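You operate a simulated robot arm through the tools that you are given. There is no shell and no other tool. Be economical: measure what you need, move in short steps, check, and stop when the job is done.

The job below is to be done with a simulated robot arm. You get a single attempt, and the scene is never put back.

## Task
Roll the lint off the black jumper under the green towel.
Fine: towel aside on the shelf first; roller back in its spot, towel back on the jumper.

The check looks at the end state, three seconds after you hand in, the way a careful person would. Anything else that was tipped, shoved, dropped, spilled or broken makes it a failure. Flat cloth is picked up by pressing the open fingertips on it (5 to 10 N) and closing them slowly along it; thin cloth reads only 2 to 8 mm in the jaws.

## Robot
A 7-joint arm with a two-finger parallel gripper, fixed in place. Base frame: the origin is at the foot of the arm, x ahead of it, y to its left, z up. Lengths are in mm, angles in rad, forces in N, time in s.
With the tool pointing down near the work surface it reaches from about 340 to 760 mm from the base axis. Its first joint turns from -2.007 to 2.007 rad. Payload 3.91 kg.
The TCP is the grasp point between the finger pads, 30 mm short of the fingertips. In the tool frame z runs along the fingers and y along their closing line. Largest opening 110 mm; finger width 20, thickness 10; the body of the gripper, 48 by 112 mm, starts 55 mm behind the TCP.
Orientation is told as [roll, pitch, yaw] about the base's x, y, z axes, in that order, counted from this pose: with the fingers straight down and closing along the base's y, the tool's x points along the base's -x, its y along +y and its z along -z.

## Interface
- The arm moves only by the tool play_rows. Its arguments are lists of equal length, an entry for each row: "delta_pos": the shift along the tool's x, y, z in mm, a list of three; "rot": the turn, a rotation vector about the tool's x, y, z in rad, a list of three. In form: {"delta_pos": [[x, y, z], ...], "rot": [[wx, wy, wz], ...]}. A call has 1 to 10 rows; each row shifts and turns the commanded pose from where the row before left it, along the tool's axes as they then stand. "claw" is the finger opening in mm, from 0 to 110, set as the call begins (left out, the last holds). Each row takes 0.2 s and may step no farther than 50 mm and 0.15 rad from the row before; otherwise, or with a gripper value out of range, the whole call is refused. Where a pose cannot be reached the arm comes as near as it can. A force on the tool above 40 N (or 10 N above the force at the start of the call, whichever is more), or a blocked arm, ends the call early, and 0.2 s more pass. The fingers move at their own pace (about 108 mm/s each) and stop on an object; they squeeze with about 42 N. The grip force told is the motor's: it shows also when the fingers shut on nothing. Time passes only in rows, and 0.2 s behind the last, so rows that do not move let the fingers close. It gives the time, the measured TCP pose, the force on the tool (base axes), the opening and the grip force at its end, in the units of the frame above (readings bear some noise), and new pictures: "views" is both (left out), scene, wrist or none.
- Cameras (640 x 400 px; columns grow to the right, rows downward): "scene" is fixed at [220.9, -499.2, 1618.3]; the picture's right is [0.96, -0.27, 0.00], its down [-0.26, -0.95, -0.15] and it looks along [0.04, 0.15, -0.99] (base axes); focal length 214 px, centre (320, 200). "wrist" rides on the gripper at [-36, 0, -57] in the tool frame; the picture's right is [0.00, -1.00, 0.00], its down [0.97, 0.00, -0.24] and it looks along [0.24, 0.00, 0.97] (tool axes); focal length 218 px, centre (320, 200). There is no depth. A picture from a camera that has moved, and an enlarged one, comes with that camera's place and axes in the base frame and with its lens.
- slide_trunk(by): slides the trunk up (or, below 0, down) by that many mm; the arm rides with it, the base frame stays. It gives what a move gives, with no picture.
- close_up(camera, box): a new picture of the part [left, top, right, bottom] of that camera's present view, enlarged. It takes no simulated time.
- hand_in(): hands the job in; it is judged then, once.

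Work in short steps. Places have to be worked out from the pictures, the camera data and where the tool is seen: move nearer, look again, correct. Check each grasp and each placing, and mend what went wrong. You have 120 turns and 150 pictures in all, those below and enlarged ones among them. Open the gripper and draw the arm clear of the work before you hand the job in, unless the task says otherwise; then end with one line.

The tools are called by a JSON object that holds its "op" and its "data". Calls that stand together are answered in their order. play_rows: Moves the arm, as the interface text tells. Its arguments: {"type":"object","properties":{"delta_pos":{"type":"array","items":{"type":"array","items":{"type":"number"}}},"rot":{"type":"array","items":{"type":"array","items":{"type":"number"}}},"claw":{"type":"number"},"views":{"type":"string","enum":["both","scene","wrist","none"]}},"required":["delta_pos","rot"]} The other tools are called the same way: slide_trunk (by) slides the trunk up or down; close_up (camera, box) takes an enlarged picture of a part of a camera's view; hand_in () hands the job in.

At the start:

```text
time_s: 0.0
tcp_pos: [215.5, -349.1, 1392.0]
tool_rot: [0.001, 0.001, 0.002]
ft_force: [0.7, 0.9, -0.9]
opening: 110.2
grasp_force: 0.0
trunk travel left (down, up): [-925.0, 65.0]
```

scene: 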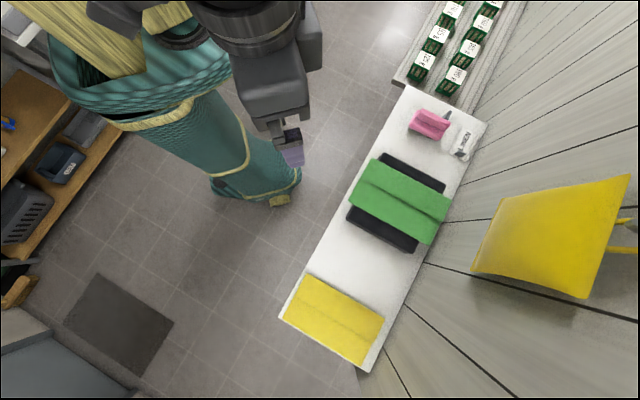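
wrist: 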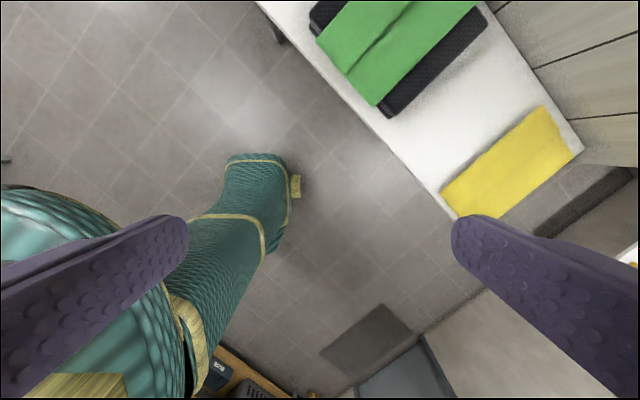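

I start with enlarged views of the shelf to identify the towel, jumper, roller and its spot.

{"op": "close_up", "data": {"camera": "scene", "box": [330, 80, 490, 180]}}

{"op": "close_up", "data": {"camera": "scene", "box": [320, 140, 480, 260]}}

```text
4.00 times, centred on (410, 130) of scene
camera zoom: at [220.9, -499.2, 1618.3], right [0.96, -0.27, 0.0], down [-0.26, -0.95, -0.15], along [0.04, 0.15, -0.99], focal length 858 px, centre (-40, 480)
```

zoom: 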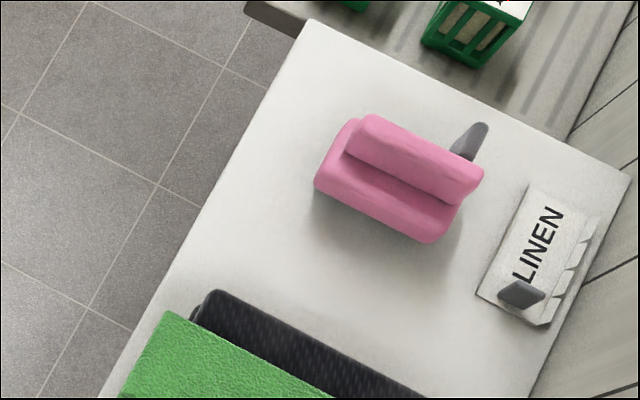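

```text
3.33 times, centred on (400, 200) of scene
camera zoom: at [220.9, -499.2, 1618.3], right [0.96, -0.27, 0.0], down [-0.26, -0.95, -0.15], along [0.04, 0.15, -0.99], focal length 715 px, centre (53, 200)
```

zoom: 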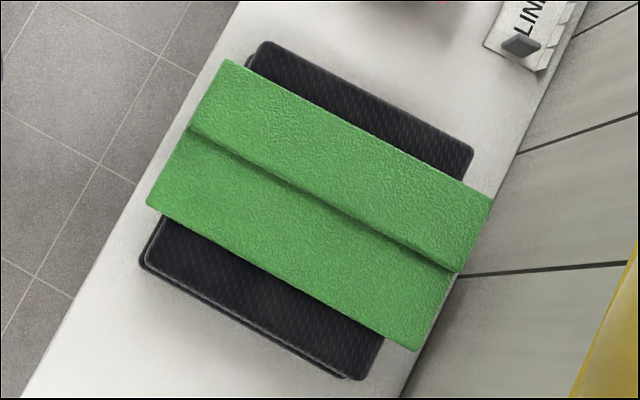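

The grey handle sticks out of a pink thing, maybe the roller under a pink cloth. I turn the tool to the shelf's direction (yaw -0.785), so tool y runs along the shelf and tool x toward me, and move over the shelf at height to look.

{"op": "play_rows", "data": {"delta_pos": [[0, 0, 0], [0, 0, 0], [0, 0, 0], [0, 0, 0], [0, 0, 0], [0, 0, 0]], "rot": [[0, 0, 0.131], [0, 0, 0.131], [0, 0, 0.131], [0, 0, 0.131], [0, 0, 0.131], [0, 0, 0.13]], "views": "none"}}

{"op": "play_rows", "data": {"delta_pos": [[-30, 40, 0], [-30, 40, 0], [-30, 40, 0], [-30, 40, 0], [-30, 40, 0], [-30, 40, 0], [0, 20, 0]], "rot": [[0, 0, 0], [0, 0, 0], [0, 0, 0], [0, 0, 0], [0, 0, 0], [0, 0, 0], [0, 0, 0]], "views": "both"}}

```text
time_s: 1.4
tcp_pos: [214.6, -349.3, 1392.5]
tool_rot: [0.001, 0.0, -0.789]
ft_force: [1.0, 0.8, 0.3]
opening: 110.4
grasp_force: 0.0
trunk travel left (down, up): [-925.0, 65.0]
```

```text
time_s: 3.0
tcp_pos: [524.1, -290.6, 1396.6]
tool_rot: [0.0, 0.0, -0.786]
ft_force: [0.0, -0.6, -0.6]
opening: 110.1
grasp_force: 0.2
trunk travel left (down, up): [-925.0, 65.0]
camera wrist: at [549.8, -316.4, 1452.7], right [-0.71, -0.71, 0.0], down [-0.69, 0.69, 0.24], along [-0.17, 0.17, -0.97], focal length 218 px, centre (320, 200)
```

scene: 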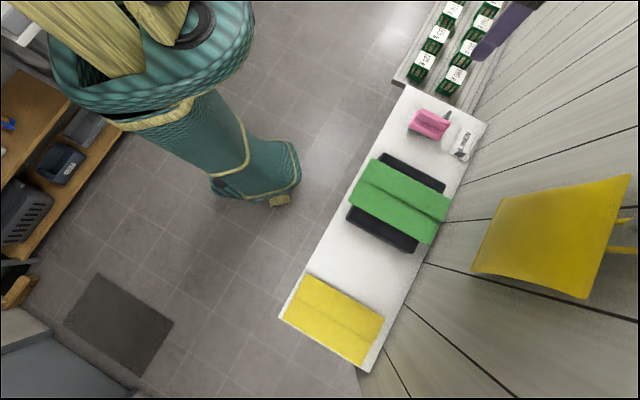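
wrist: 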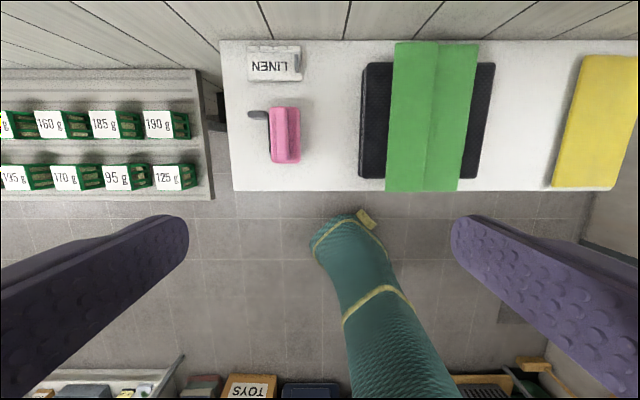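

The shelf lies squarely in this view. I enlarge the pink object and the linen sign.

{"op": "close_up", "data": {"camera": "wrist", "box": [220, 35, 348, 195]}}

{"op": "close_up", "data": {"camera": "wrist", "box": [340, 30, 520, 200]}}

```text
2.50 times, centred on (284, 115) of wrist
camera zoom: at [549.8, -316.4, 1452.7], right [-0.71, -0.71, 0.0], down [-0.69, 0.69, 0.24], along [-0.17, 0.17, -0.97], focal length 546 px, centre (410, 412)
```

zoom: 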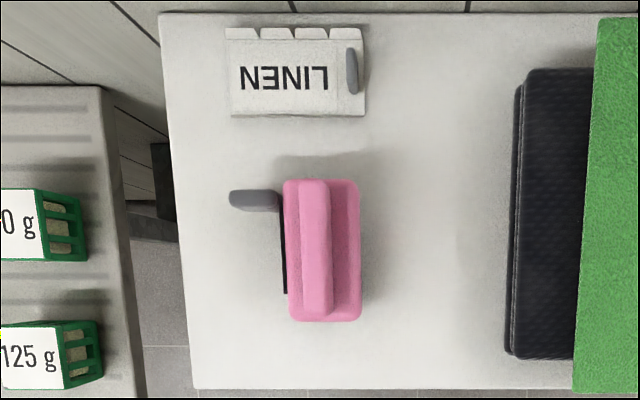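

```text
2.35 times, centred on (430, 115) of wrist
camera zoom: at [549.8, -316.4, 1452.7], right [-0.71, -0.71, 0.0], down [-0.69, 0.69, 0.24], along [-0.17, 0.17, -0.97], focal length 514 px, centre (61, 400)
```

zoom: 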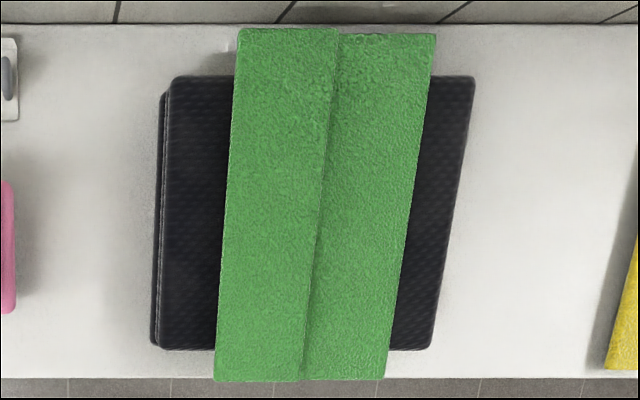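

There is a grey handle in or on the LINEN holder and another beside a dark object under the pink piece; I move nearer to tell which is the roller.

{"op": "play_rows", "data": {"delta_pos": [[-25, 30, 36], [-25, 30, 36], [-24, 30, 36], [0, 0, 0]], "rot": [[0, 0, 0], [0, 0, 0], [0, 0, 0], [0, 0, 0]], "views": "wrist"}}

```text
refused: row 1 steps farther than a row can; nothing moved
```

Steps were too long; I shorten them.

{"op": "play_rows", "data": {"delta_pos": [[-19, 22, 27], [-19, 22, 27], [-18, 23, 27], [-18, 23, 27], [0, 0, 0]], "rot": [[0, 0, 0], [0, 0, 0], [0, 0, 0], [0, 0, 0], [0, 0, 0]], "views": "wrist"}}

{"op": "close_up", "data": {"camera": "wrist", "box": [220, 0, 420, 220]}}

```text
time_s: 4.2
tcp_pos: [639.3, -281.8, 1283.6]
tool_rot: [0.0, -0.003, -0.785]
ft_force: [0.0, 0.7, 0.3]
opening: 110.0
grasp_force: 0.0
trunk travel left (down, up): [-925.0, 65.0]
camera wrist: at [663.9, -308.7, 1339.8], right [-0.71, -0.71, 0.0], down [-0.69, 0.69, 0.24], along [-0.17, 0.17, -0.97], focal length 218 px, centre (320, 200)
```

wrist: 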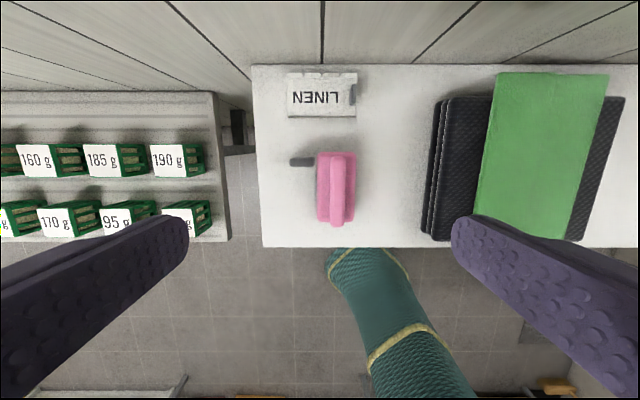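

```text
1.82 times, centred on (320, 110) of wrist
camera zoom: at [663.9, -308.7, 1339.8], right [-0.71, -0.71, 0.0], down [-0.69, 0.69, 0.24], along [-0.17, 0.17, -0.97], focal length 397 px, centre (320, 364)
```

zoom: 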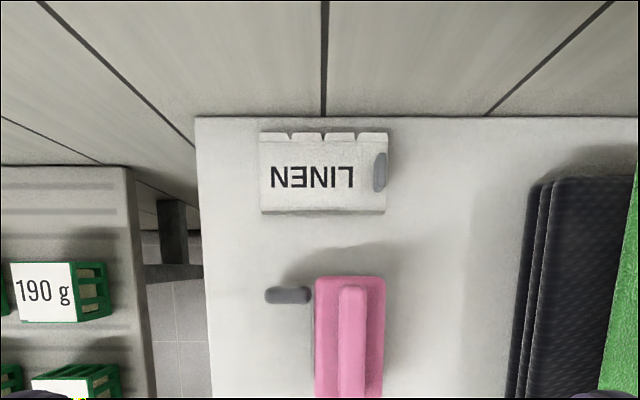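

I back up and tilt the tool outward to look at both objects from the front side.

{"op": "play_rows", "data": {"delta_pos": [[45, -5, 0], [45, -5, 0], [45, -5, 0], [0, 0, 0], [0, 0, 0], [0, 0, 0], [0, 0, 0], [0, 0, 0]], "rot": [[0, 0, 0], [0, 0, 0], [0, 0, 0], [0, -0.15, 0], [0, -0.15, 0], [0, -0.15, 0], [0, -0.15, 0], [0, -0.1, 0]], "views": "wrist"}}

{"op": "close_up", "data": {"camera": "wrist", "box": [220, 80, 420, 280]}}

```text
time_s: 6.0
tcp_pos: [537.3, -195.3, 1284.5]
tool_rot: [-0.001, -0.701, -0.786]
ft_force: [0.2, -0.3, 0.1]
opening: 109.8
grasp_force: 0.0
trunk travel left (down, up): [-925.0, 65.0]
camera wrist: at [529.2, -190.7, 1351.9], right [-0.71, -0.71, 0.0], down [-0.63, 0.63, -0.44], along [0.31, -0.31, -0.9], focal length 218 px, centre (320, 200)
```

wrist: 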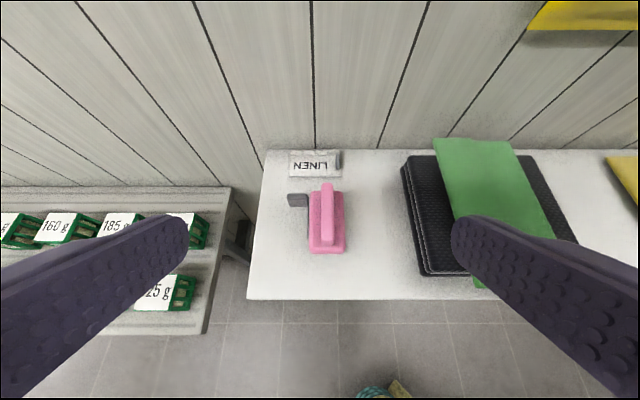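

```text
2.00 times, centred on (320, 180) of wrist
camera zoom: at [529.2, -190.7, 1351.9], right [-0.71, -0.71, 0.0], down [-0.63, 0.63, -0.44], along [0.31, -0.31, -0.9], focal length 436 px, centre (320, 240)
```

zoom: 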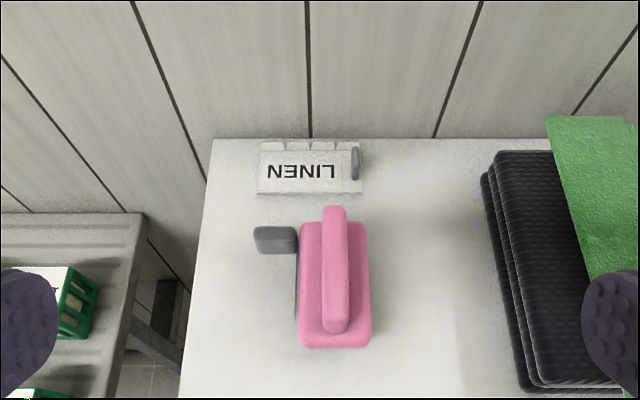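

Moving closer along the viewing direction for better detail.

{"op": "play_rows", "data": {"delta_pos": [[0, 0, 40], [0, 0, 40], [10, 0, 30], [30, 0, 20]], "rot": [[0, 0, 0], [0, 0, 0], [0, 0, 0], [0, 0, 0]], "views": "wrist"}}

{"op": "close_up", "data": {"camera": "wrist", "box": [240, 70, 400, 230]}}

```text
time_s: 7.0
tcp_pos: [576.1, -233.6, 1160.5]
tool_rot: [0.0, -0.7, -0.784]
ft_force: [-0.1, -0.1, 0.2]
opening: 110.1
grasp_force: 0.0
trunk travel left (down, up): [-925.0, 65.0]
camera wrist: at [569.1, -227.9, 1227.0], right [-0.71, -0.71, 0.0], down [-0.63, 0.63, -0.44], along [0.31, -0.31, -0.9], focal length 218 px, centre (320, 200)
```

wrist: 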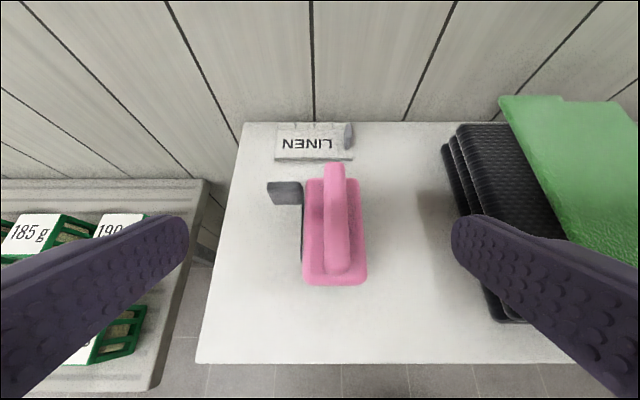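

```text
2.50 times, centred on (320, 150) of wrist
camera zoom: at [569.1, -227.9, 1227.0], right [-0.71, -0.71, 0.0], down [-0.63, 0.63, -0.44], along [0.31, -0.31, -0.9], focal length 546 px, centre (320, 325)
```

zoom: 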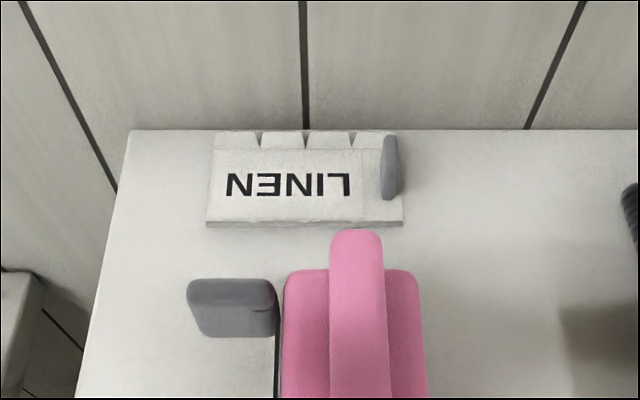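

The pink thing has a base and an upstanding ridge with a dark plate at its left side. I'll look at it from the side (from the left end, facing along the shelf).

{"op": "play_rows", "data": {"delta_pos": [[0, 20, -20], [0, 20, -20], [0, 20, -10], [0, 20, 0], [0, 20, 0], [0, 0, 0], [0, 0, 0], [0, 0, 0], [0, 0, 0], [0, 0, 0]], "rot": [[0, 0.15, 0], [0, 0.15, 0], [0, 0.15, 0], [0, 0.15, 0], [0, 0.1, 0], [0.15, 0, 0], [0.15, 0, 0], [0.15, 0, 0], [0.15, 0, 0], [0.15, 0, 0]], "views": "wrist"}}

{"op": "close_up", "data": {"camera": "wrist", "box": [180, 60, 460, 260]}}

```text
time_s: 9.2
tcp_pos: [626.8, -143.2, 1199.8]
tool_rot: [-0.752, 0.001, -0.782]
ft_force: [0.0, 0.8, -0.4]
opening: 109.8
grasp_force: 0.0
trunk travel left (down, up): [-925.0, 65.0]
camera wrist: at [678.9, -141.5, 1241.7], right [-0.52, -0.52, 0.68], down [-0.57, 0.8, 0.17], along [-0.64, -0.3, -0.71], focal length 218 px, centre (320, 200)
```

wrist: 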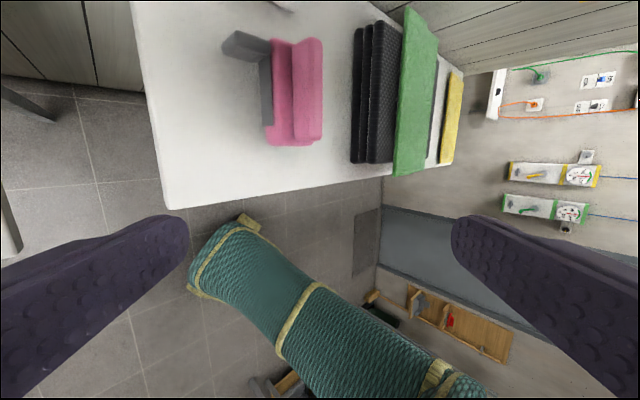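

```text
2.00 times, centred on (320, 160) of wrist
camera zoom: at [678.9, -141.5, 1241.7], right [-0.52, -0.52, 0.68], down [-0.57, 0.8, 0.17], along [-0.64, -0.3, -0.71], focal length 436 px, centre (320, 280)
```

zoom: 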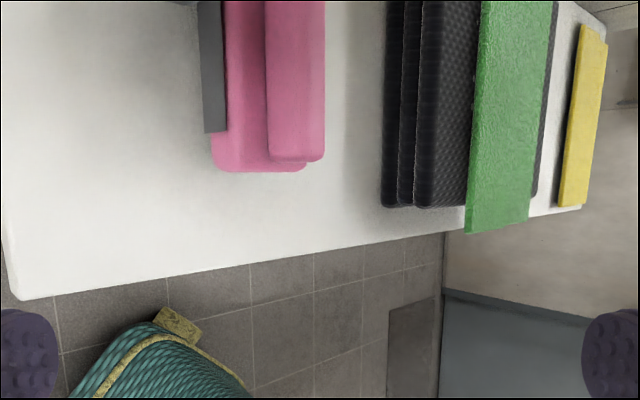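

Still ambiguous; I return to vertical and look closely from above at the LINEN item and pink object.

{"op": "play_rows", "data": {"delta_pos": [[0, 0, 0], [0, 0, 0], [0, 0, 0], [0, 0, 0], [0, 0, 0], [-29, -17, 6], [-29, -17, 6], [-29, -17, 6], [-29, -17, 6], [-29, -17, 6]], "rot": [[-0.15, 0, 0], [-0.15, 0, 0], [-0.15, 0, 0], [-0.15, 0, 0], [-0.15, 0, 0], [0, 0, 0], [0, 0, 0], [0, 0, 0], [0, 0, 0], [0, 0, 0]], "views": "wrist"}}

{"op": "close_up", "data": {"camera": "wrist", "box": [240, 60, 400, 220]}}

```text
time_s: 11.4
tcp_pos: [667.2, -308.7, 1170.9]
tool_rot: [-0.001, 0.002, -0.786]
ft_force: [-0.3, 0.5, -0.2]
opening: 110.3
grasp_force: 0.1
trunk travel left (down, up): [-925.0, 65.0]
camera wrist: at [692.1, -335.1, 1227.3], right [-0.71, -0.71, 0.0], down [-0.69, 0.69, 0.24], along [-0.17, 0.17, -0.97], focal length 218 px, centre (320, 200)
```

wrist: 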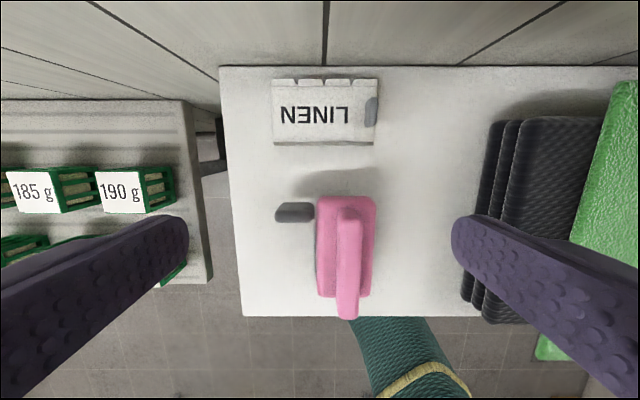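

```text
2.50 times, centred on (320, 140) of wrist
camera zoom: at [692.1, -335.1, 1227.3], right [-0.71, -0.71, 0.0], down [-0.69, 0.69, 0.24], along [-0.17, 0.17, -0.97], focal length 546 px, centre (320, 350)
```

zoom: 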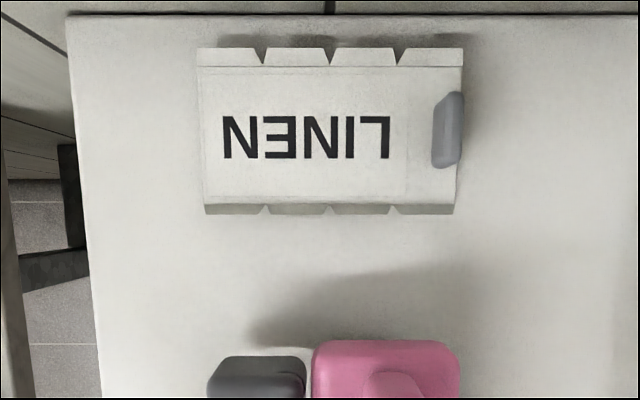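

I need a low frontal view. I back off to the front and pitch the tool nearly horizontal, looking outward.

{"op": "play_rows", "data": {"delta_pos": [[45, 0, -5], [45, 0, -5], [45, 0, 0], [45, 0, 0], [45, 0, 0]], "rot": [[0, 0, 0], [0, 0, 0], [0, -0.1, 0], [0, -0.15, 0], [0, -0.15, 0]], "views": "none"}}

{"op": "play_rows", "data": {"delta_pos": [[20, 0, 0], [20, 0, 0], [20, 0, 0], [20, 0, 0], [20, 0, 0], [10, 0, 0]], "rot": [[0, -0.15, 0], [0, -0.15, 0], [0, -0.15, 0], [0, -0.15, 0], [0, -0.15, 0], [0, -0.05, 0]], "views": "wrist"}}

{"op": "close_up", "data": {"camera": "wrist", "box": [200, 60, 440, 260]}}

```text
time_s: 12.6
tcp_pos: [503.7, -145.9, 1165.3]
tool_rot: [0.0, -0.403, -0.783]
ft_force: [-0.2, -0.7, -0.1]
opening: 109.7
grasp_force: 0.1
trunk travel left (down, up): [-925.0, 65.0]
```

```text
time_s: 14.0
tcp_pos: [452.9, -92.1, 1093.0]
tool_rot: [-0.001, -1.199, -0.783]
ft_force: [0.6, 0.2, -0.2]
opening: 110.0
grasp_force: 0.0
trunk travel left (down, up): [-925.0, 65.0]
camera wrist: at [423.5, -64.7, 1147.0], right [-0.71, -0.71, 0.0], down [-0.41, 0.41, -0.82], along [0.58, -0.58, -0.57], focal length 218 px, centre (320, 200)
```

wrist: 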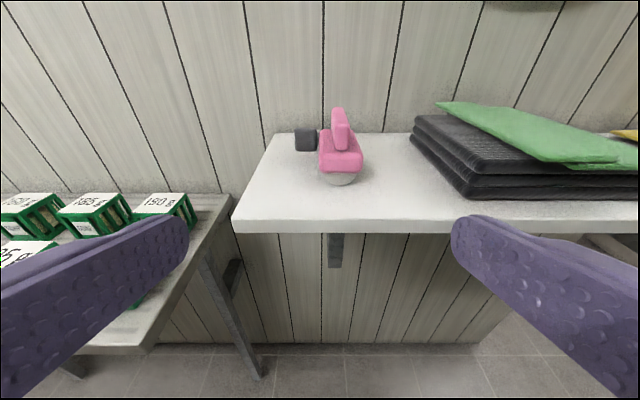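

```text
2.00 times, centred on (320, 160) of wrist
camera zoom: at [423.5, -64.7, 1147.0], right [-0.71, -0.71, 0.0], down [-0.41, 0.41, -0.82], along [0.58, -0.58, -0.57], focal length 436 px, centre (320, 280)
```

zoom: 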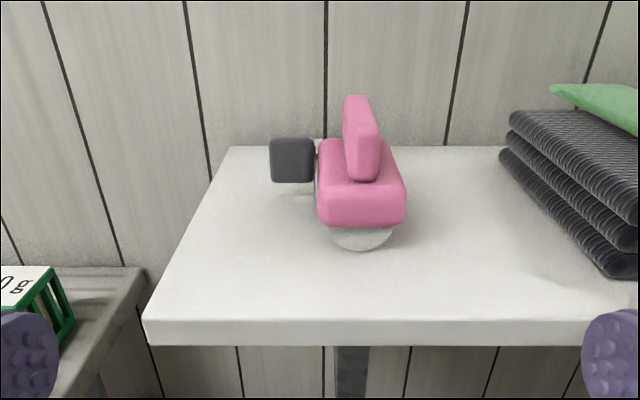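

Now it's clear: the roller has a cylinder (axis pointing away from me) under a pink housing with an upright grip ridge; it rolls along the shelf. Next I view the towel and jumper from the same low angle.

{"op": "play_rows", "data": {"delta_pos": [[0, -45, 0], [0, -45, 0], [0, -45, 0], [0, -45, 0], [0, -45, 0], [0, -45, 0], [0, 0, 0]], "rot": [[0, 0, 0], [0, 0, 0], [0, 0, 0], [0, 0, 0], [0, 0, 0], [0, 0, 0], [0, 0, 0]], "views": "wrist"}}

{"op": "close_up", "data": {"camera": "wrist", "box": [180, 80, 460, 260]}}

```text
time_s: 15.6
tcp_pos: [299.0, -291.9, 1054.0]
tool_rot: [-0.002, -1.2, -0.781]
ft_force: [-0.3, 0.4, 0.0]
opening: 109.9
grasp_force: 0.3
out of reach, approached as far as the arm can: row 2, 3, 4, 5
trunk travel left (down, up): [-925.0, 65.0]
camera wrist: at [269.9, -264.5, 1108.7], right [-0.71, -0.71, 0.0], down [-0.41, 0.41, -0.82], along [0.58, -0.58, -0.58], focal length 218 px, centre (320, 200)
```

wrist: 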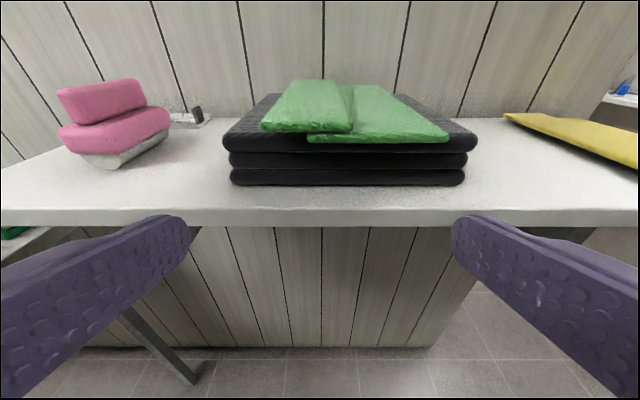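

```text
2.22 times, centred on (320, 170) of wrist
camera zoom: at [269.9, -264.5, 1108.7], right [-0.71, -0.71, 0.0], down [-0.41, 0.41, -0.82], along [0.58, -0.58, -0.58], focal length 485 px, centre (320, 267)
```

zoom: 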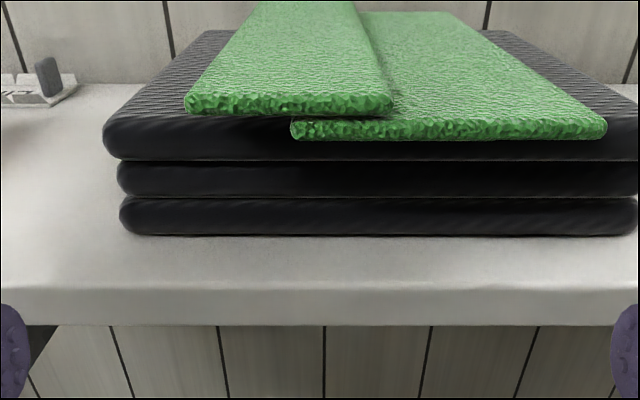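

The towel is two overlapping panels: right one lies on the jumper (top ≈1057), left one on top (≈1066, s≈-18..50 along shelf). I raise, turn the tool back to vertical, and go above the towel centre.

{"op": "play_rows", "data": {"delta_pos": [[-45, 0, 0], [-45, 0, 0], [-45, 0, 0], [0, 0, 0], [0, 0, 0], [0, 0, 0], [0, 0, 0], [0, 0, 0], [0, 0, 0], [0, 0, 0]], "rot": [[0, 0, 0], [0, 0, 0], [0, 0, 0], [0, 0.15, 0], [0, 0.15, 0], [0, 0.15, 0], [0, 0.15, 0], [0, 0.15, 0], [0, 0.15, 0], [0, 0.15, 0]], "views": "none"}}

{"op": "play_rows", "data": {"delta_pos": [[0, 0, 0], [-45, 0, 0], [-45, 0, 0], [-45, 0, 0], [-20, 0, 0], [0, 0, 0]], "rot": [[0, 0.15, 0], [0, 0, 0], [0, 0, 0], [0, 0, 0], [0, 0, 0], [0, 0, 0]], "views": "wrist"}}

```text
time_s: 17.8
tcp_pos: [342.5, -349.9, 1163.7]
tool_rot: [-0.004, -0.149, -0.788]
ft_force: [2.0, 3.0, 1.1]
opening: 110.1
grasp_force: 0.0
out of reach, approached as far as the arm can: row 1, 2
trunk travel left (down, up): [-925.0, 65.0]
```

```text
time_s: 19.2
tcp_pos: [456.1, -455.4, 1162.4]
tool_rot: [0.001, 0.0, -0.784]
ft_force: [1.0, 0.4, 0.2]
opening: 110.4
grasp_force: 0.0
trunk travel left (down, up): [-925.0, 65.0]
camera wrist: at [480.9, -482.7, 1218.4], right [-0.71, -0.71, 0.0], down [-0.69, 0.69, 0.24], along [-0.17, 0.17, -0.97], focal length 218 px, centre (320, 200)
```

wrist: 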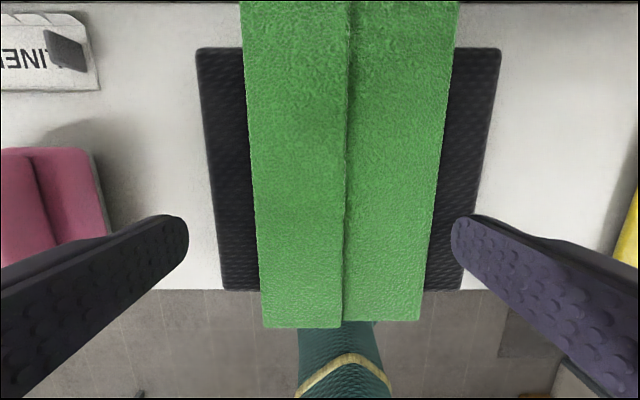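

TCP is at s≈0, b≈645. The top panel spans s -19..46, b 535..765; I set the opening to 30 and descend over it at s≈11, b≈650.

{"op": "play_rows", "data": {"delta_pos": [[-5, 11, 30], [0, 0, 25], [0, 0, 5], [0, 0, 0]], "rot": [[0, 0, 0], [0, 0, 0], [0, 0, 0], [0, 0, 0]], "claw": 30, "views": "wrist"}}

```text
time_s: 20.2
tcp_pos: [468.2, -452.3, 1104.1]
tool_rot: [0.001, 0.001, -0.784]
ft_force: [1.0, -0.3, 0.7]
opening: 30.1
grasp_force: 0.0
trunk travel left (down, up): [-925.0, 65.0]
camera wrist: at [492.5, -478.7, 1161.4], right [-0.71, -0.71, 0.0], down [-0.69, 0.69, 0.24], along [-0.17, 0.17, -0.97], focal length 218 px, centre (320, 200)
```

wrist: 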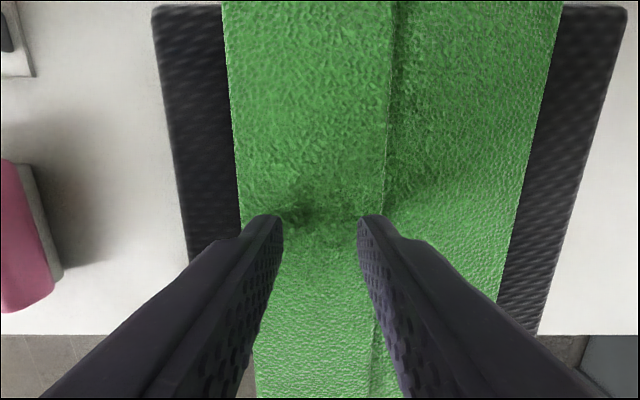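

Aligned within the top panel. I go down in small steps watching force.

{"op": "play_rows", "data": {"delta_pos": [[0, 0, 3], [0, 0, 3]], "rot": [[0, 0, 0], [0, 0, 0]], "views": "none"}}

{"op": "play_rows", "data": {"delta_pos": [[0, 0, 2], [0, 0, 0]], "rot": [[0, 0, 0], [0, 0, 0]], "views": "none"}}

```text
time_s: 20.8
tcp_pos: [467.9, -451.7, 1099.5]
tool_rot: [0.0, -0.002, -0.784]
ft_force: [1.1, -0.8, 9.7]
opening: 29.6
grasp_force: 0.1
trunk travel left (down, up): [-925.0, 65.0]
```

```text
time_s: 21.4
tcp_pos: [467.7, -451.1, 1099.3]
tool_rot: [0.0, -0.006, -0.784]
ft_force: [7.2, -5.2, 29.2]
opening: 29.4
grasp_force: 0.1
trunk travel left (down, up): [-925.0, 65.0]
```

Contact at TCP ≈1099.5; 29 N is too much, so I ease back to the earlier ~9 N and then close slowly.

{"op": "play_rows", "data": {"delta_pos": [[0, 0, -2], [0, 0, 0]], "rot": [[0, 0, 0], [0, 0, 0]], "views": "none"}}

```text
time_s: 22.0
tcp_pos: [467.7, -450.6, 1100.1]
tool_rot: [0.001, -0.002, -0.782]
ft_force: [6.9, -6.1, 26.6]
opening: 29.7
grasp_force: 0.1
trunk travel left (down, up): [-925.0, 65.0]
```

Still 26 N; ease off a little more.

{"op": "play_rows", "data": {"delta_pos": [[0, 0, -1.5], [0, 0, 0]], "rot": [[0, 0, 0], [0, 0, 0]], "views": "none"}}

```text
time_s: 22.6
tcp_pos: [468.2, -449.4, 1100.0]
tool_rot: [0.0, 0.0, -0.784]
ft_force: [5.0, -7.7, 18.9]
opening: 30.5
grasp_force: 0.9
trunk travel left (down, up): [-925.0, 65.0]
```

{"op": "play_rows", "data": {"delta_pos": [[0, 0, -1.2], [0, 0, 0]], "rot": [[0, 0, 0], [0, 0, 0]], "views": "none"}}

```text
time_s: 23.2
tcp_pos: [468.1, -451.0, 1099.8]
tool_rot: [-0.001, 0.002, -0.786]
ft_force: [3.1, -4.7, 9.0]
opening: 30.5
grasp_force: 0.4
trunk travel left (down, up): [-925.0, 65.0]
```

Now 9 N. I close in small steps of opening.

{"op": "play_rows", "data": {"delta_pos": [[0, 0, 0]], "rot": [[0, 0, 0]], "claw": 24, "views": "none"}}

{"op": "play_rows", "data": {"delta_pos": [[0, 0, 0]], "rot": [[0, 0, 0]], "claw": 18, "views": "none"}}

{"op": "play_rows", "data": {"delta_pos": [[0, 0, 0]], "rot": [[0, 0, 0]], "claw": 12, "views": "none"}}

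{"op": "play_rows", "data": {"delta_pos": [[0, 0, 0]], "rot": [[0, 0, 0]], "claw": 6, "views": "none"}}

{"op": "play_rows", "data": {"delta_pos": [[0, 0, 0], [0, 0, 0]], "rot": [[0, 0, 0], [0, 0, 0]], "claw": 0, "views": "wrist"}}

```text
time_s: 23.6
tcp_pos: [467.0, -449.9, 1100.7]
tool_rot: [-0.001, 0.004, -0.785]
ft_force: [-1.4, -3.0, 5.2]
opening: 26.1
grasp_force: 2.1
trunk travel left (down, up): [-925.0, 65.0]
```

```text
time_s: 24.0
tcp_pos: [468.1, -449.5, 1099.7]
tool_rot: [-0.001, 0.001, -0.784]
ft_force: [-1.0, -0.5, 1.2]
opening: 18.6
grasp_force: 0.7
trunk travel left (down, up): [-925.0, 65.0]
```

```text
time_s: 24.4
tcp_pos: [468.3, -450.5, 1101.1]
tool_rot: [0.002, -0.001, -0.783]
ft_force: [0.5, 0.7, 0.7]
opening: 12.0
grasp_force: 0.0
trunk travel left (down, up): [-925.0, 65.0]
```

```text
time_s: 24.8
tcp_pos: [469.0, -451.1, 1101.8]
tool_rot: [-0.002, 0.001, -0.785]
ft_force: [-0.2, -0.4, 0.5]
opening: 6.1
grasp_force: 0.0
trunk travel left (down, up): [-925.0, 65.0]
```

```text
time_s: 25.4
tcp_pos: [468.4, -450.4, 1101.4]
tool_rot: [0.002, 0.001, -0.786]
ft_force: [0.6, -0.7, 0.5]
opening: 0.2
grasp_force: 37.7
trunk travel left (down, up): [-925.0, 65.0]
camera wrist: at [493.2, -477.2, 1157.9], right [-0.71, -0.71, 0.0], down [-0.69, 0.69, 0.24], along [-0.17, 0.17, -0.97], focal length 218 px, centre (320, 200)
```

wrist: 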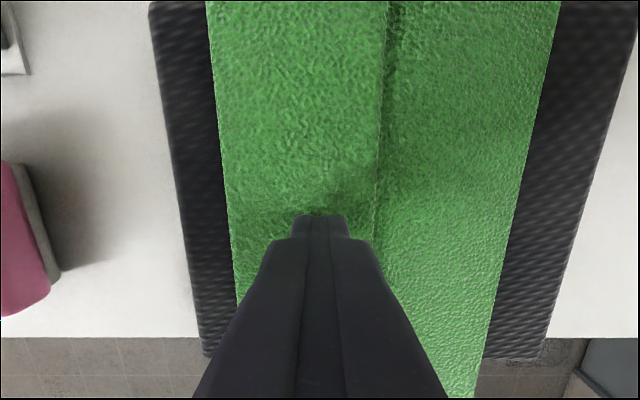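

The fingers lost contact while closing and shut on nothing. I lift slightly, reopen, shift 5 mm to the panel's middle, and press again, keeping pressure as I close.

{"op": "play_rows", "data": {"delta_pos": [[0, 5, -8], [0, 0, 0], [0, 0, 6], [0, 0, 0]], "rot": [[0, 0, 0], [0, 0, 0], [0, 0, 0], [0, 0, 0]], "claw": 32, "views": "none"}}

{"op": "play_rows", "data": {"delta_pos": [[0, 0, 1.5], [0, 0, 0]], "rot": [[0, 0, 0], [0, 0, 0]], "views": "none"}}

{"op": "play_rows", "data": {"delta_pos": [[0, 0, 1], [0, 0, 0]], "rot": [[0, 0, 0], [0, 0, 0]], "views": "none"}}

```text
time_s: 26.4
tcp_pos: [471.0, -447.1, 1103.1]
tool_rot: [0.0, 0.0, -0.785]
ft_force: [0.0, 1.1, 0.6]
opening: 32.2
grasp_force: 0.1
trunk travel left (down, up): [-925.0, 65.0]
```

```text
time_s: 27.0
tcp_pos: [471.5, -446.8, 1101.3]
tool_rot: [0.001, 0.0, -0.784]
ft_force: [0.8, -0.1, 0.0]
opening: 32.2
grasp_force: 0.1
trunk travel left (down, up): [-925.0, 65.0]
```

```text
time_s: 27.6
tcp_pos: [471.0, -447.4, 1100.3]
tool_rot: [-0.001, 0.001, -0.785]
ft_force: [0.2, 0.0, -1.0]
opening: 31.7
grasp_force: 0.0
trunk travel left (down, up): [-925.0, 65.0]
```

{"op": "play_rows", "data": {"delta_pos": [[0, 0, 1], [0, 0, 0]], "rot": [[0, 0, 0], [0, 0, 0]], "views": "none"}}

{"op": "play_rows", "data": {"delta_pos": [[0, 0, 0.6], [0, 0, 0]], "rot": [[0, 0, 0], [0, 0, 0]], "views": "none"}}

```text
time_s: 28.2
tcp_pos: [471.6, -447.4, 1100.4]
tool_rot: [0.0, -0.002, -0.785]
ft_force: [0.5, 1.2, 2.2]
opening: 32.3
grasp_force: 0.2
trunk travel left (down, up): [-925.0, 65.0]
```

```text
time_s: 28.8
tcp_pos: [471.3, -447.6, 1099.9]
tool_rot: [0.001, 0.001, -0.785]
ft_force: [-1.3, 1.6, 3.0]
opening: 31.8
grasp_force: 0.0
trunk travel left (down, up): [-925.0, 65.0]
```

Now 3 N; press a little more, then close in steps while checking the force.

{"op": "play_rows", "data": {"delta_pos": [[0, 0, 0.8], [0, 0, 0]], "rot": [[0, 0, 0], [0, 0, 0]], "views": "none"}}

{"op": "play_rows", "data": {"delta_pos": [[0, 0, 0]], "rot": [[0, 0, 0]], "claw": 28, "views": "none"}}

```text
time_s: 29.4
tcp_pos: [471.3, -447.4, 1100.2]
tool_rot: [-0.001, -0.003, -0.782]
ft_force: [-0.5, -1.2, 10.1]
opening: 32.1
grasp_force: 0.5
trunk travel left (down, up): [-925.0, 65.0]
```

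```text
time_s: 29.8
tcp_pos: [470.2, -447.5, 1099.3]
tool_rot: [0.0, -0.004, -0.784]
ft_force: [-1.5, -4.2, 11.8]
opening: 30.4
grasp_force: 2.4
trunk travel left (down, up): [-925.0, 65.0]
```

{"op": "play_rows", "data": {"delta_pos": [[0, 0, 0]], "rot": [[0, 0, 0]], "claw": 23, "views": "none"}}

{"op": "play_rows", "data": {"delta_pos": [[0, 0, 0]], "rot": [[0, 0, 0]], "claw": 18, "views": "wrist"}}

```text
time_s: 30.2
tcp_pos: [469.4, -447.6, 1100.0]
tool_rot: [0.0, -0.001, -0.785]
ft_force: [-3.4, -7.8, 14.7]
opening: 27.4
grasp_force: 4.7
trunk travel left (down, up): [-925.0, 65.0]
```

```text
time_s: 30.6
tcp_pos: [470.0, -448.0, 1100.8]
tool_rot: [0.001, -0.001, -0.784]
ft_force: [-5.1, -8.1, 16.9]
opening: 22.9
grasp_force: 5.5
trunk travel left (down, up): [-925.0, 65.0]
camera wrist: at [494.4, -474.9, 1157.0], right [-0.71, -0.71, 0.0], down [-0.69, 0.69, 0.24], along [-0.17, 0.17, -0.97], focal length 218 px, centre (320, 200)
```

wrist: 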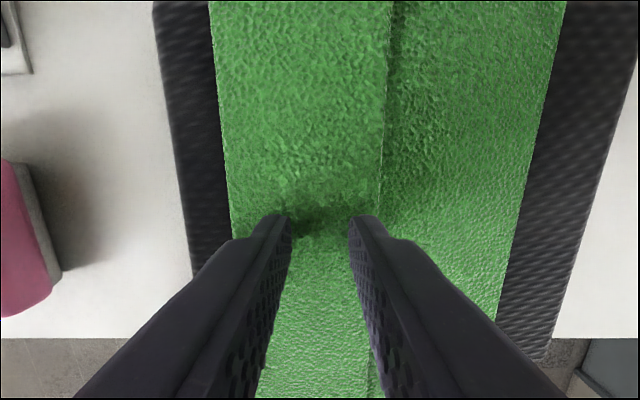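

The fingers drag on the cloth, force 17 N; I ease up by 0.5 mm and continue closing.

{"op": "play_rows", "data": {"delta_pos": [[0, 0, -0.5]], "rot": [[0, 0, 0]], "claw": 14, "views": "none"}}

{"op": "play_rows", "data": {"delta_pos": [[0, 0, 0]], "rot": [[0, 0, 0]], "claw": 10, "views": "none"}}

{"op": "play_rows", "data": {"delta_pos": [[0, 0, 0]], "rot": [[0, 0, 0]], "claw": 6, "views": "none"}}

{"op": "play_rows", "data": {"delta_pos": [[0, 0, 0], [0, 0, 0]], "rot": [[0, 0, 0], [0, 0, 0]], "claw": 0, "views": "wrist"}}

```text
time_s: 31.0
tcp_pos: [468.8, -446.5, 1099.3]
tool_rot: [0.001, -0.002, -0.786]
ft_force: [-4.7, -5.5, 16.3]
opening: 18.2
grasp_force: 4.0
trunk travel left (down, up): [-925.0, 65.0]
```

```text
time_s: 31.4
tcp_pos: [469.7, -447.7, 1099.2]
tool_rot: [0.002, -0.001, -0.785]
ft_force: [-4.1, -4.2, 15.6]
opening: 15.3
grasp_force: 5.7
trunk travel left (down, up): [-925.0, 65.0]
```

```text
time_s: 31.8
tcp_pos: [470.7, -446.4, 1099.4]
tool_rot: [0.0, -0.003, -0.785]
ft_force: [-4.4, -5.5, 16.0]
opening: 11.5
grasp_force: 5.5
trunk travel left (down, up): [-925.0, 65.0]
```

```text
time_s: 32.4
tcp_pos: [470.6, -447.3, 1099.5]
tool_rot: [-0.001, -0.002, -0.785]
ft_force: [-3.6, -1.6, 15.1]
opening: 0.0
grasp_force: 38.2
trunk travel left (down, up): [-925.0, 65.0]
camera wrist: at [495.1, -473.7, 1157.1], right [-0.71, -0.71, 0.0], down [-0.69, 0.69, 0.24], along [-0.17, 0.17, -0.97], focal length 218 px, centre (320, 200)
```

wrist: 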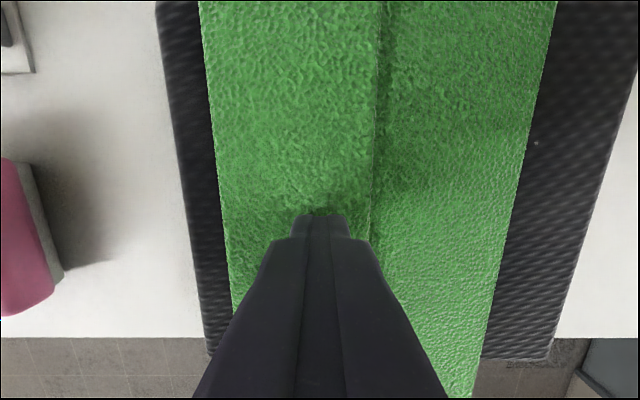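

The fingers slid over the cloth at 15 N without gathering it. I'll retry staying strictly within 5–10 N and closing in finer steps, somewhat more centrally on the towel.

{"op": "play_rows", "data": {"delta_pos": [[0, 0, -6], [0, 0, 0], [0, 0, 5], [0, 0, 0]], "rot": [[0, 0, 0], [0, 0, 0], [0, 0, 0], [0, 0, 0]], "claw": 30, "views": "wrist"}}

{"op": "play_rows", "data": {"delta_pos": [[0, 0, 0.4], [0, 0, 0]], "rot": [[0, 0, 0], [0, 0, 0]], "views": "none"}}

```text
time_s: 33.4
tcp_pos: [471.1, -447.1, 1100.3]
tool_rot: [-0.001, 0.0, -0.785]
ft_force: [-0.7, 1.4, 2.5]
opening: 29.5
grasp_force: 0.0
trunk travel left (down, up): [-925.0, 65.0]
camera wrist: at [495.6, -474.1, 1157.1], right [-0.71, -0.71, 0.0], down [-0.69, 0.69, 0.24], along [-0.17, 0.17, -0.97], focal length 218 px, centre (320, 200)
```

wrist: 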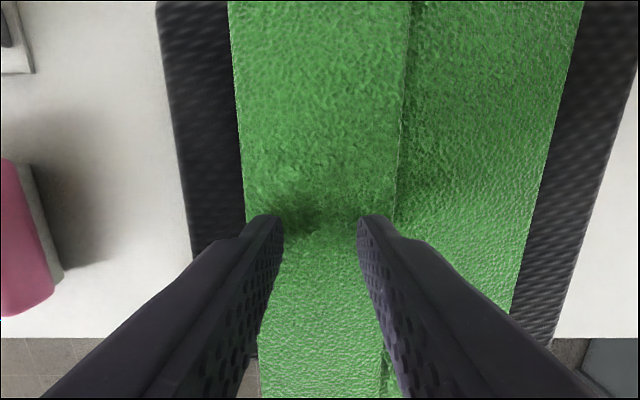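

```text
time_s: 34.0
tcp_pos: [471.1, -447.6, 1100.4]
tool_rot: [0.0, -0.002, -0.785]
ft_force: [-1.6, 0.7, 7.0]
opening: 30.7
grasp_force: 0.4
trunk travel left (down, up): [-925.0, 65.0]
```

7 N now. Closing in 3 mm steps, one row each.

{"op": "play_rows", "data": {"delta_pos": [[0, 0, 0]], "rot": [[0, 0, 0]], "claw": 26, "views": "none"}}

{"op": "play_rows", "data": {"delta_pos": [[0, 0, 0]], "rot": [[0, 0, 0]], "claw": 23, "views": "none"}}

{"op": "play_rows", "data": {"delta_pos": [[0, 0, -0.3]], "rot": [[0, 0, 0]], "claw": 20, "views": "none"}}

```text
time_s: 34.4
tcp_pos: [469.9, -448.7, 1100.6]
tool_rot: [0.0, -0.002, -0.784]
ft_force: [-4.1, -2.6, 7.9]
opening: 27.8
grasp_force: 2.3
trunk travel left (down, up): [-925.0, 65.0]
```

```text
time_s: 34.8
tcp_pos: [470.4, -447.2, 1099.4]
tool_rot: [0.001, -0.004, -0.785]
ft_force: [-3.8, -3.9, 7.7]
opening: 25.6
grasp_force: 2.4
trunk travel left (down, up): [-925.0, 65.0]
```

```text
time_s: 35.2
tcp_pos: [470.5, -447.5, 1099.3]
tool_rot: [-0.001, 0.0, -0.786]
ft_force: [-4.1, -3.7, 7.3]
opening: 22.4
grasp_force: 2.7
trunk travel left (down, up): [-925.0, 65.0]
```

Force stays 7–8 N. Continuing.

{"op": "play_rows", "data": {"delta_pos": [[0, 0, 0]], "rot": [[0, 0, 0]], "claw": 16, "views": "none"}}

{"op": "play_rows", "data": {"delta_pos": [[0, 0, 0]], "rot": [[0, 0, 0]], "claw": 12, "views": "none"}}

{"op": "play_rows", "data": {"delta_pos": [[0, 0, 0]], "rot": [[0, 0, 0]], "claw": 8, "views": "none"}}

{"op": "play_rows", "data": {"delta_pos": [[0, 0, 0]], "rot": [[0, 0, 0]], "claw": 5, "views": "none"}}

{"op": "play_rows", "data": {"delta_pos": [[0, 0, 0]], "rot": [[0, 0, 0]], "claw": 2, "views": "wrist"}}

```text
time_s: 35.6
tcp_pos: [471.0, -446.2, 1100.2]
tool_rot: [-0.001, -0.003, -0.785]
ft_force: [-2.9, -1.6, 9.5]
opening: 17.9
grasp_force: 2.3
trunk travel left (down, up): [-925.0, 65.0]
```

```text
time_s: 36.0
tcp_pos: [471.3, -447.3, 1100.7]
tool_rot: [0.0, 0.002, -0.787]
ft_force: [-5.2, 0.5, 11.7]
opening: 13.7
grasp_force: 1.4
trunk travel left (down, up): [-925.0, 65.0]
```

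```text
time_s: 36.4
tcp_pos: [473.6, -444.7, 1099.4]
tool_rot: [0.003, -0.003, -0.779]
ft_force: [3.7, -1.5, 9.4]
opening: 9.6
grasp_force: 1.8
trunk travel left (down, up): [-925.0, 65.0]
```

```text
time_s: 36.8
tcp_pos: [470.7, -446.5, 1099.5]
tool_rot: [0.001, -0.001, -0.789]
ft_force: [6.6, 3.5, 10.0]
opening: 5.2
grasp_force: 0.0
trunk travel left (down, up): [-925.0, 65.0]
```

```text
time_s: 37.2
tcp_pos: [469.2, -448.4, 1099.4]
tool_rot: [-0.002, 0.0, -0.786]
ft_force: [-2.2, -1.8, 10.7]
opening: 0.0
grasp_force: 38.2
trunk travel left (down, up): [-925.0, 65.0]
camera wrist: at [494.9, -474.6, 1157.1], right [-0.71, -0.71, 0.0], down [-0.69, 0.69, 0.24], along [-0.17, 0.17, -0.97], focal length 218 px, centre (320, 200)
```

wrist: 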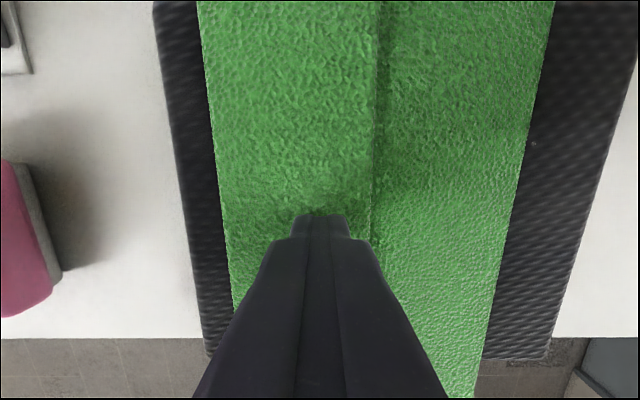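

The towel acts as a firm body and shifts as a whole, so top pinching doesn't gather it. The top panel (≈62 wide, standing ≈9 mm proud) can be gripped by its two sides: I rise, open to 90 and look.

{"op": "play_rows", "data": {"delta_pos": [[0, 0, -15], [0, 4, 0], [0, 0, 0], [0, 0, 0]], "rot": [[0, 0, 0], [0, 0, 0], [0, 0, 0], [0, 0, 0]], "claw": 90, "views": "wrist"}}

```text
time_s: 38.2
tcp_pos: [474.2, -444.0, 1114.5]
tool_rot: [0.001, -0.001, -0.787]
ft_force: [0.6, -0.2, -0.3]
opening: 90.0
grasp_force: 0.0
trunk travel left (down, up): [-925.0, 65.0]
camera wrist: at [499.6, -471.3, 1171.5], right [-0.71, -0.71, 0.0], down [-0.69, 0.69, 0.24], along [-0.17, 0.17, -0.97], focal length 218 px, centre (320, 200)
```

wrist: 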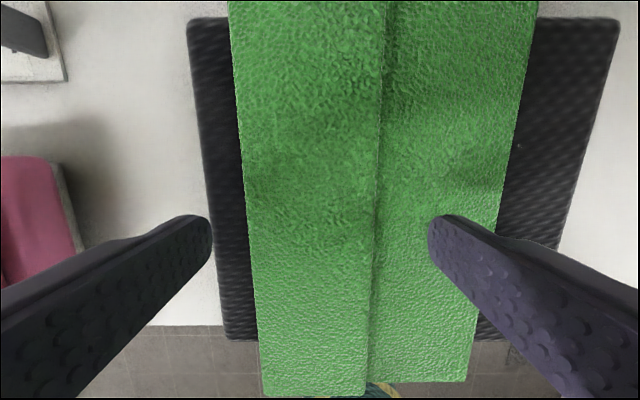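

Top panel now spans s≈-7.6..55 (centre 24). I shift 2.5 mm and descend with open fingers on both sides.

{"op": "play_rows", "data": {"delta_pos": [[0, 2.5, 10], [0, 0, 9], [0, 0, 2], [0, 0, 0]], "rot": [[0, 0, 0], [0, 0, 0], [0, 0, 0], [0, 0, 0]], "views": "wrist"}}

{"op": "play_rows", "data": {"delta_pos": [[0, 0, 1.5], [0, 0, 0]], "rot": [[0, 0, 0], [0, 0, 0]], "views": "none"}}

```text
time_s: 39.3
tcp_pos: [476.7, -443.0, 1099.5]
tool_rot: [-0.003, -0.012, -0.783]
ft_force: [-5.4, 6.1, 15.0]
opening: 89.7
grasp_force: 0.1
trunk travel left (down, up): [-925.0, 65.0]
stopped in row 4: the force on the tool passed its limit (the readings are from after the stop); the commanded pose is now the measured one
camera wrist: at [501.4, -469.6, 1157.2], right [-0.71, -0.71, 0.0], down [-0.69, 0.69, 0.23], along [-0.16, 0.16, -0.97], focal length 218 px, centre (320, 200)
```

wrist: 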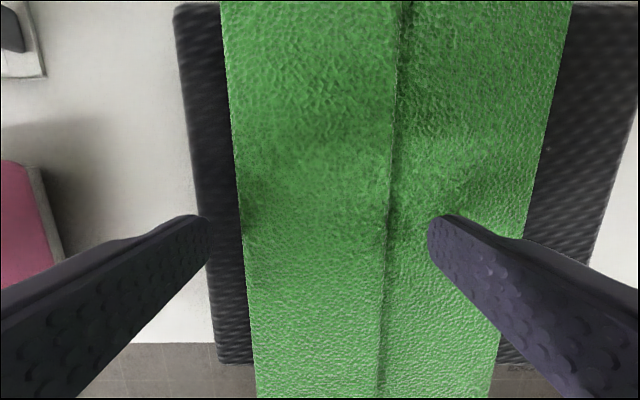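

```text
time_s: 39.9
tcp_pos: [477.7, -443.9, 1099.4]
tool_rot: [-0.002, -0.016, -0.784]
ft_force: [-6.9, 7.5, 27.8]
opening: 89.8
grasp_force: 0.1
trunk travel left (down, up): [-925.0, 65.0]
```

Right finger touches the right panel at about the same height, so a side grip won't bite. The crease between the panels may be where it buckles: I lift, and try pressing astride the crease (s≈-8) with 60 opening.

{"op": "play_rows", "data": {"delta_pos": [[0, 0, -10], [0, -32, 0], [0, 0, 0], [0, 0, 0]], "rot": [[0, 0.014, 0], [0, 0, 0], [0, 0, 0], [0, 0, 0]], "claw": 60, "views": "wrist"}}

{"op": "close_up", "data": {"camera": "wrist", "box": [170, 0, 470, 200]}}

```text
time_s: 40.9
tcp_pos: [456.8, -468.7, 1105.6]
tool_rot: [-0.001, 0.004, -0.783]
ft_force: [0.2, 0.2, -1.0]
opening: 60.0
grasp_force: 0.1
trunk travel left (down, up): [-925.0, 65.0]
camera wrist: at [481.3, -495.2, 1162.1], right [-0.7, -0.71, 0.0], down [-0.69, 0.68, 0.24], along [-0.17, 0.17, -0.97], focal length 218 px, centre (320, 200)
```

wrist: 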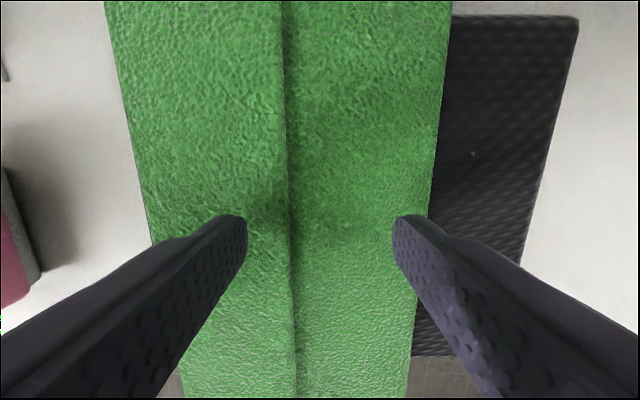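

```text
2.00 times, centred on (320, 100) of wrist
camera zoom: at [481.3, -495.2, 1162.1], right [-0.7, -0.71, 0.0], down [-0.69, 0.68, 0.24], along [-0.17, 0.17, -0.97], focal length 436 px, centre (320, 400)
```

zoom: 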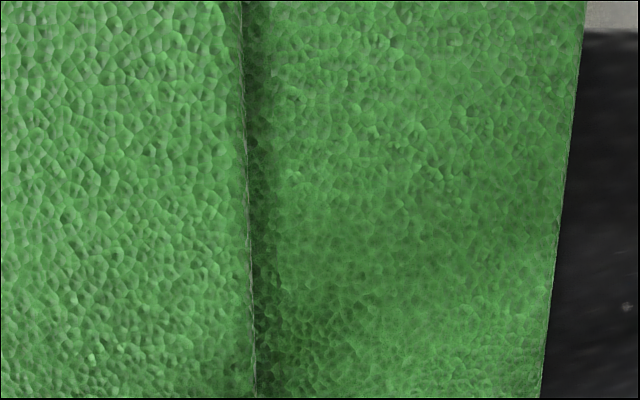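

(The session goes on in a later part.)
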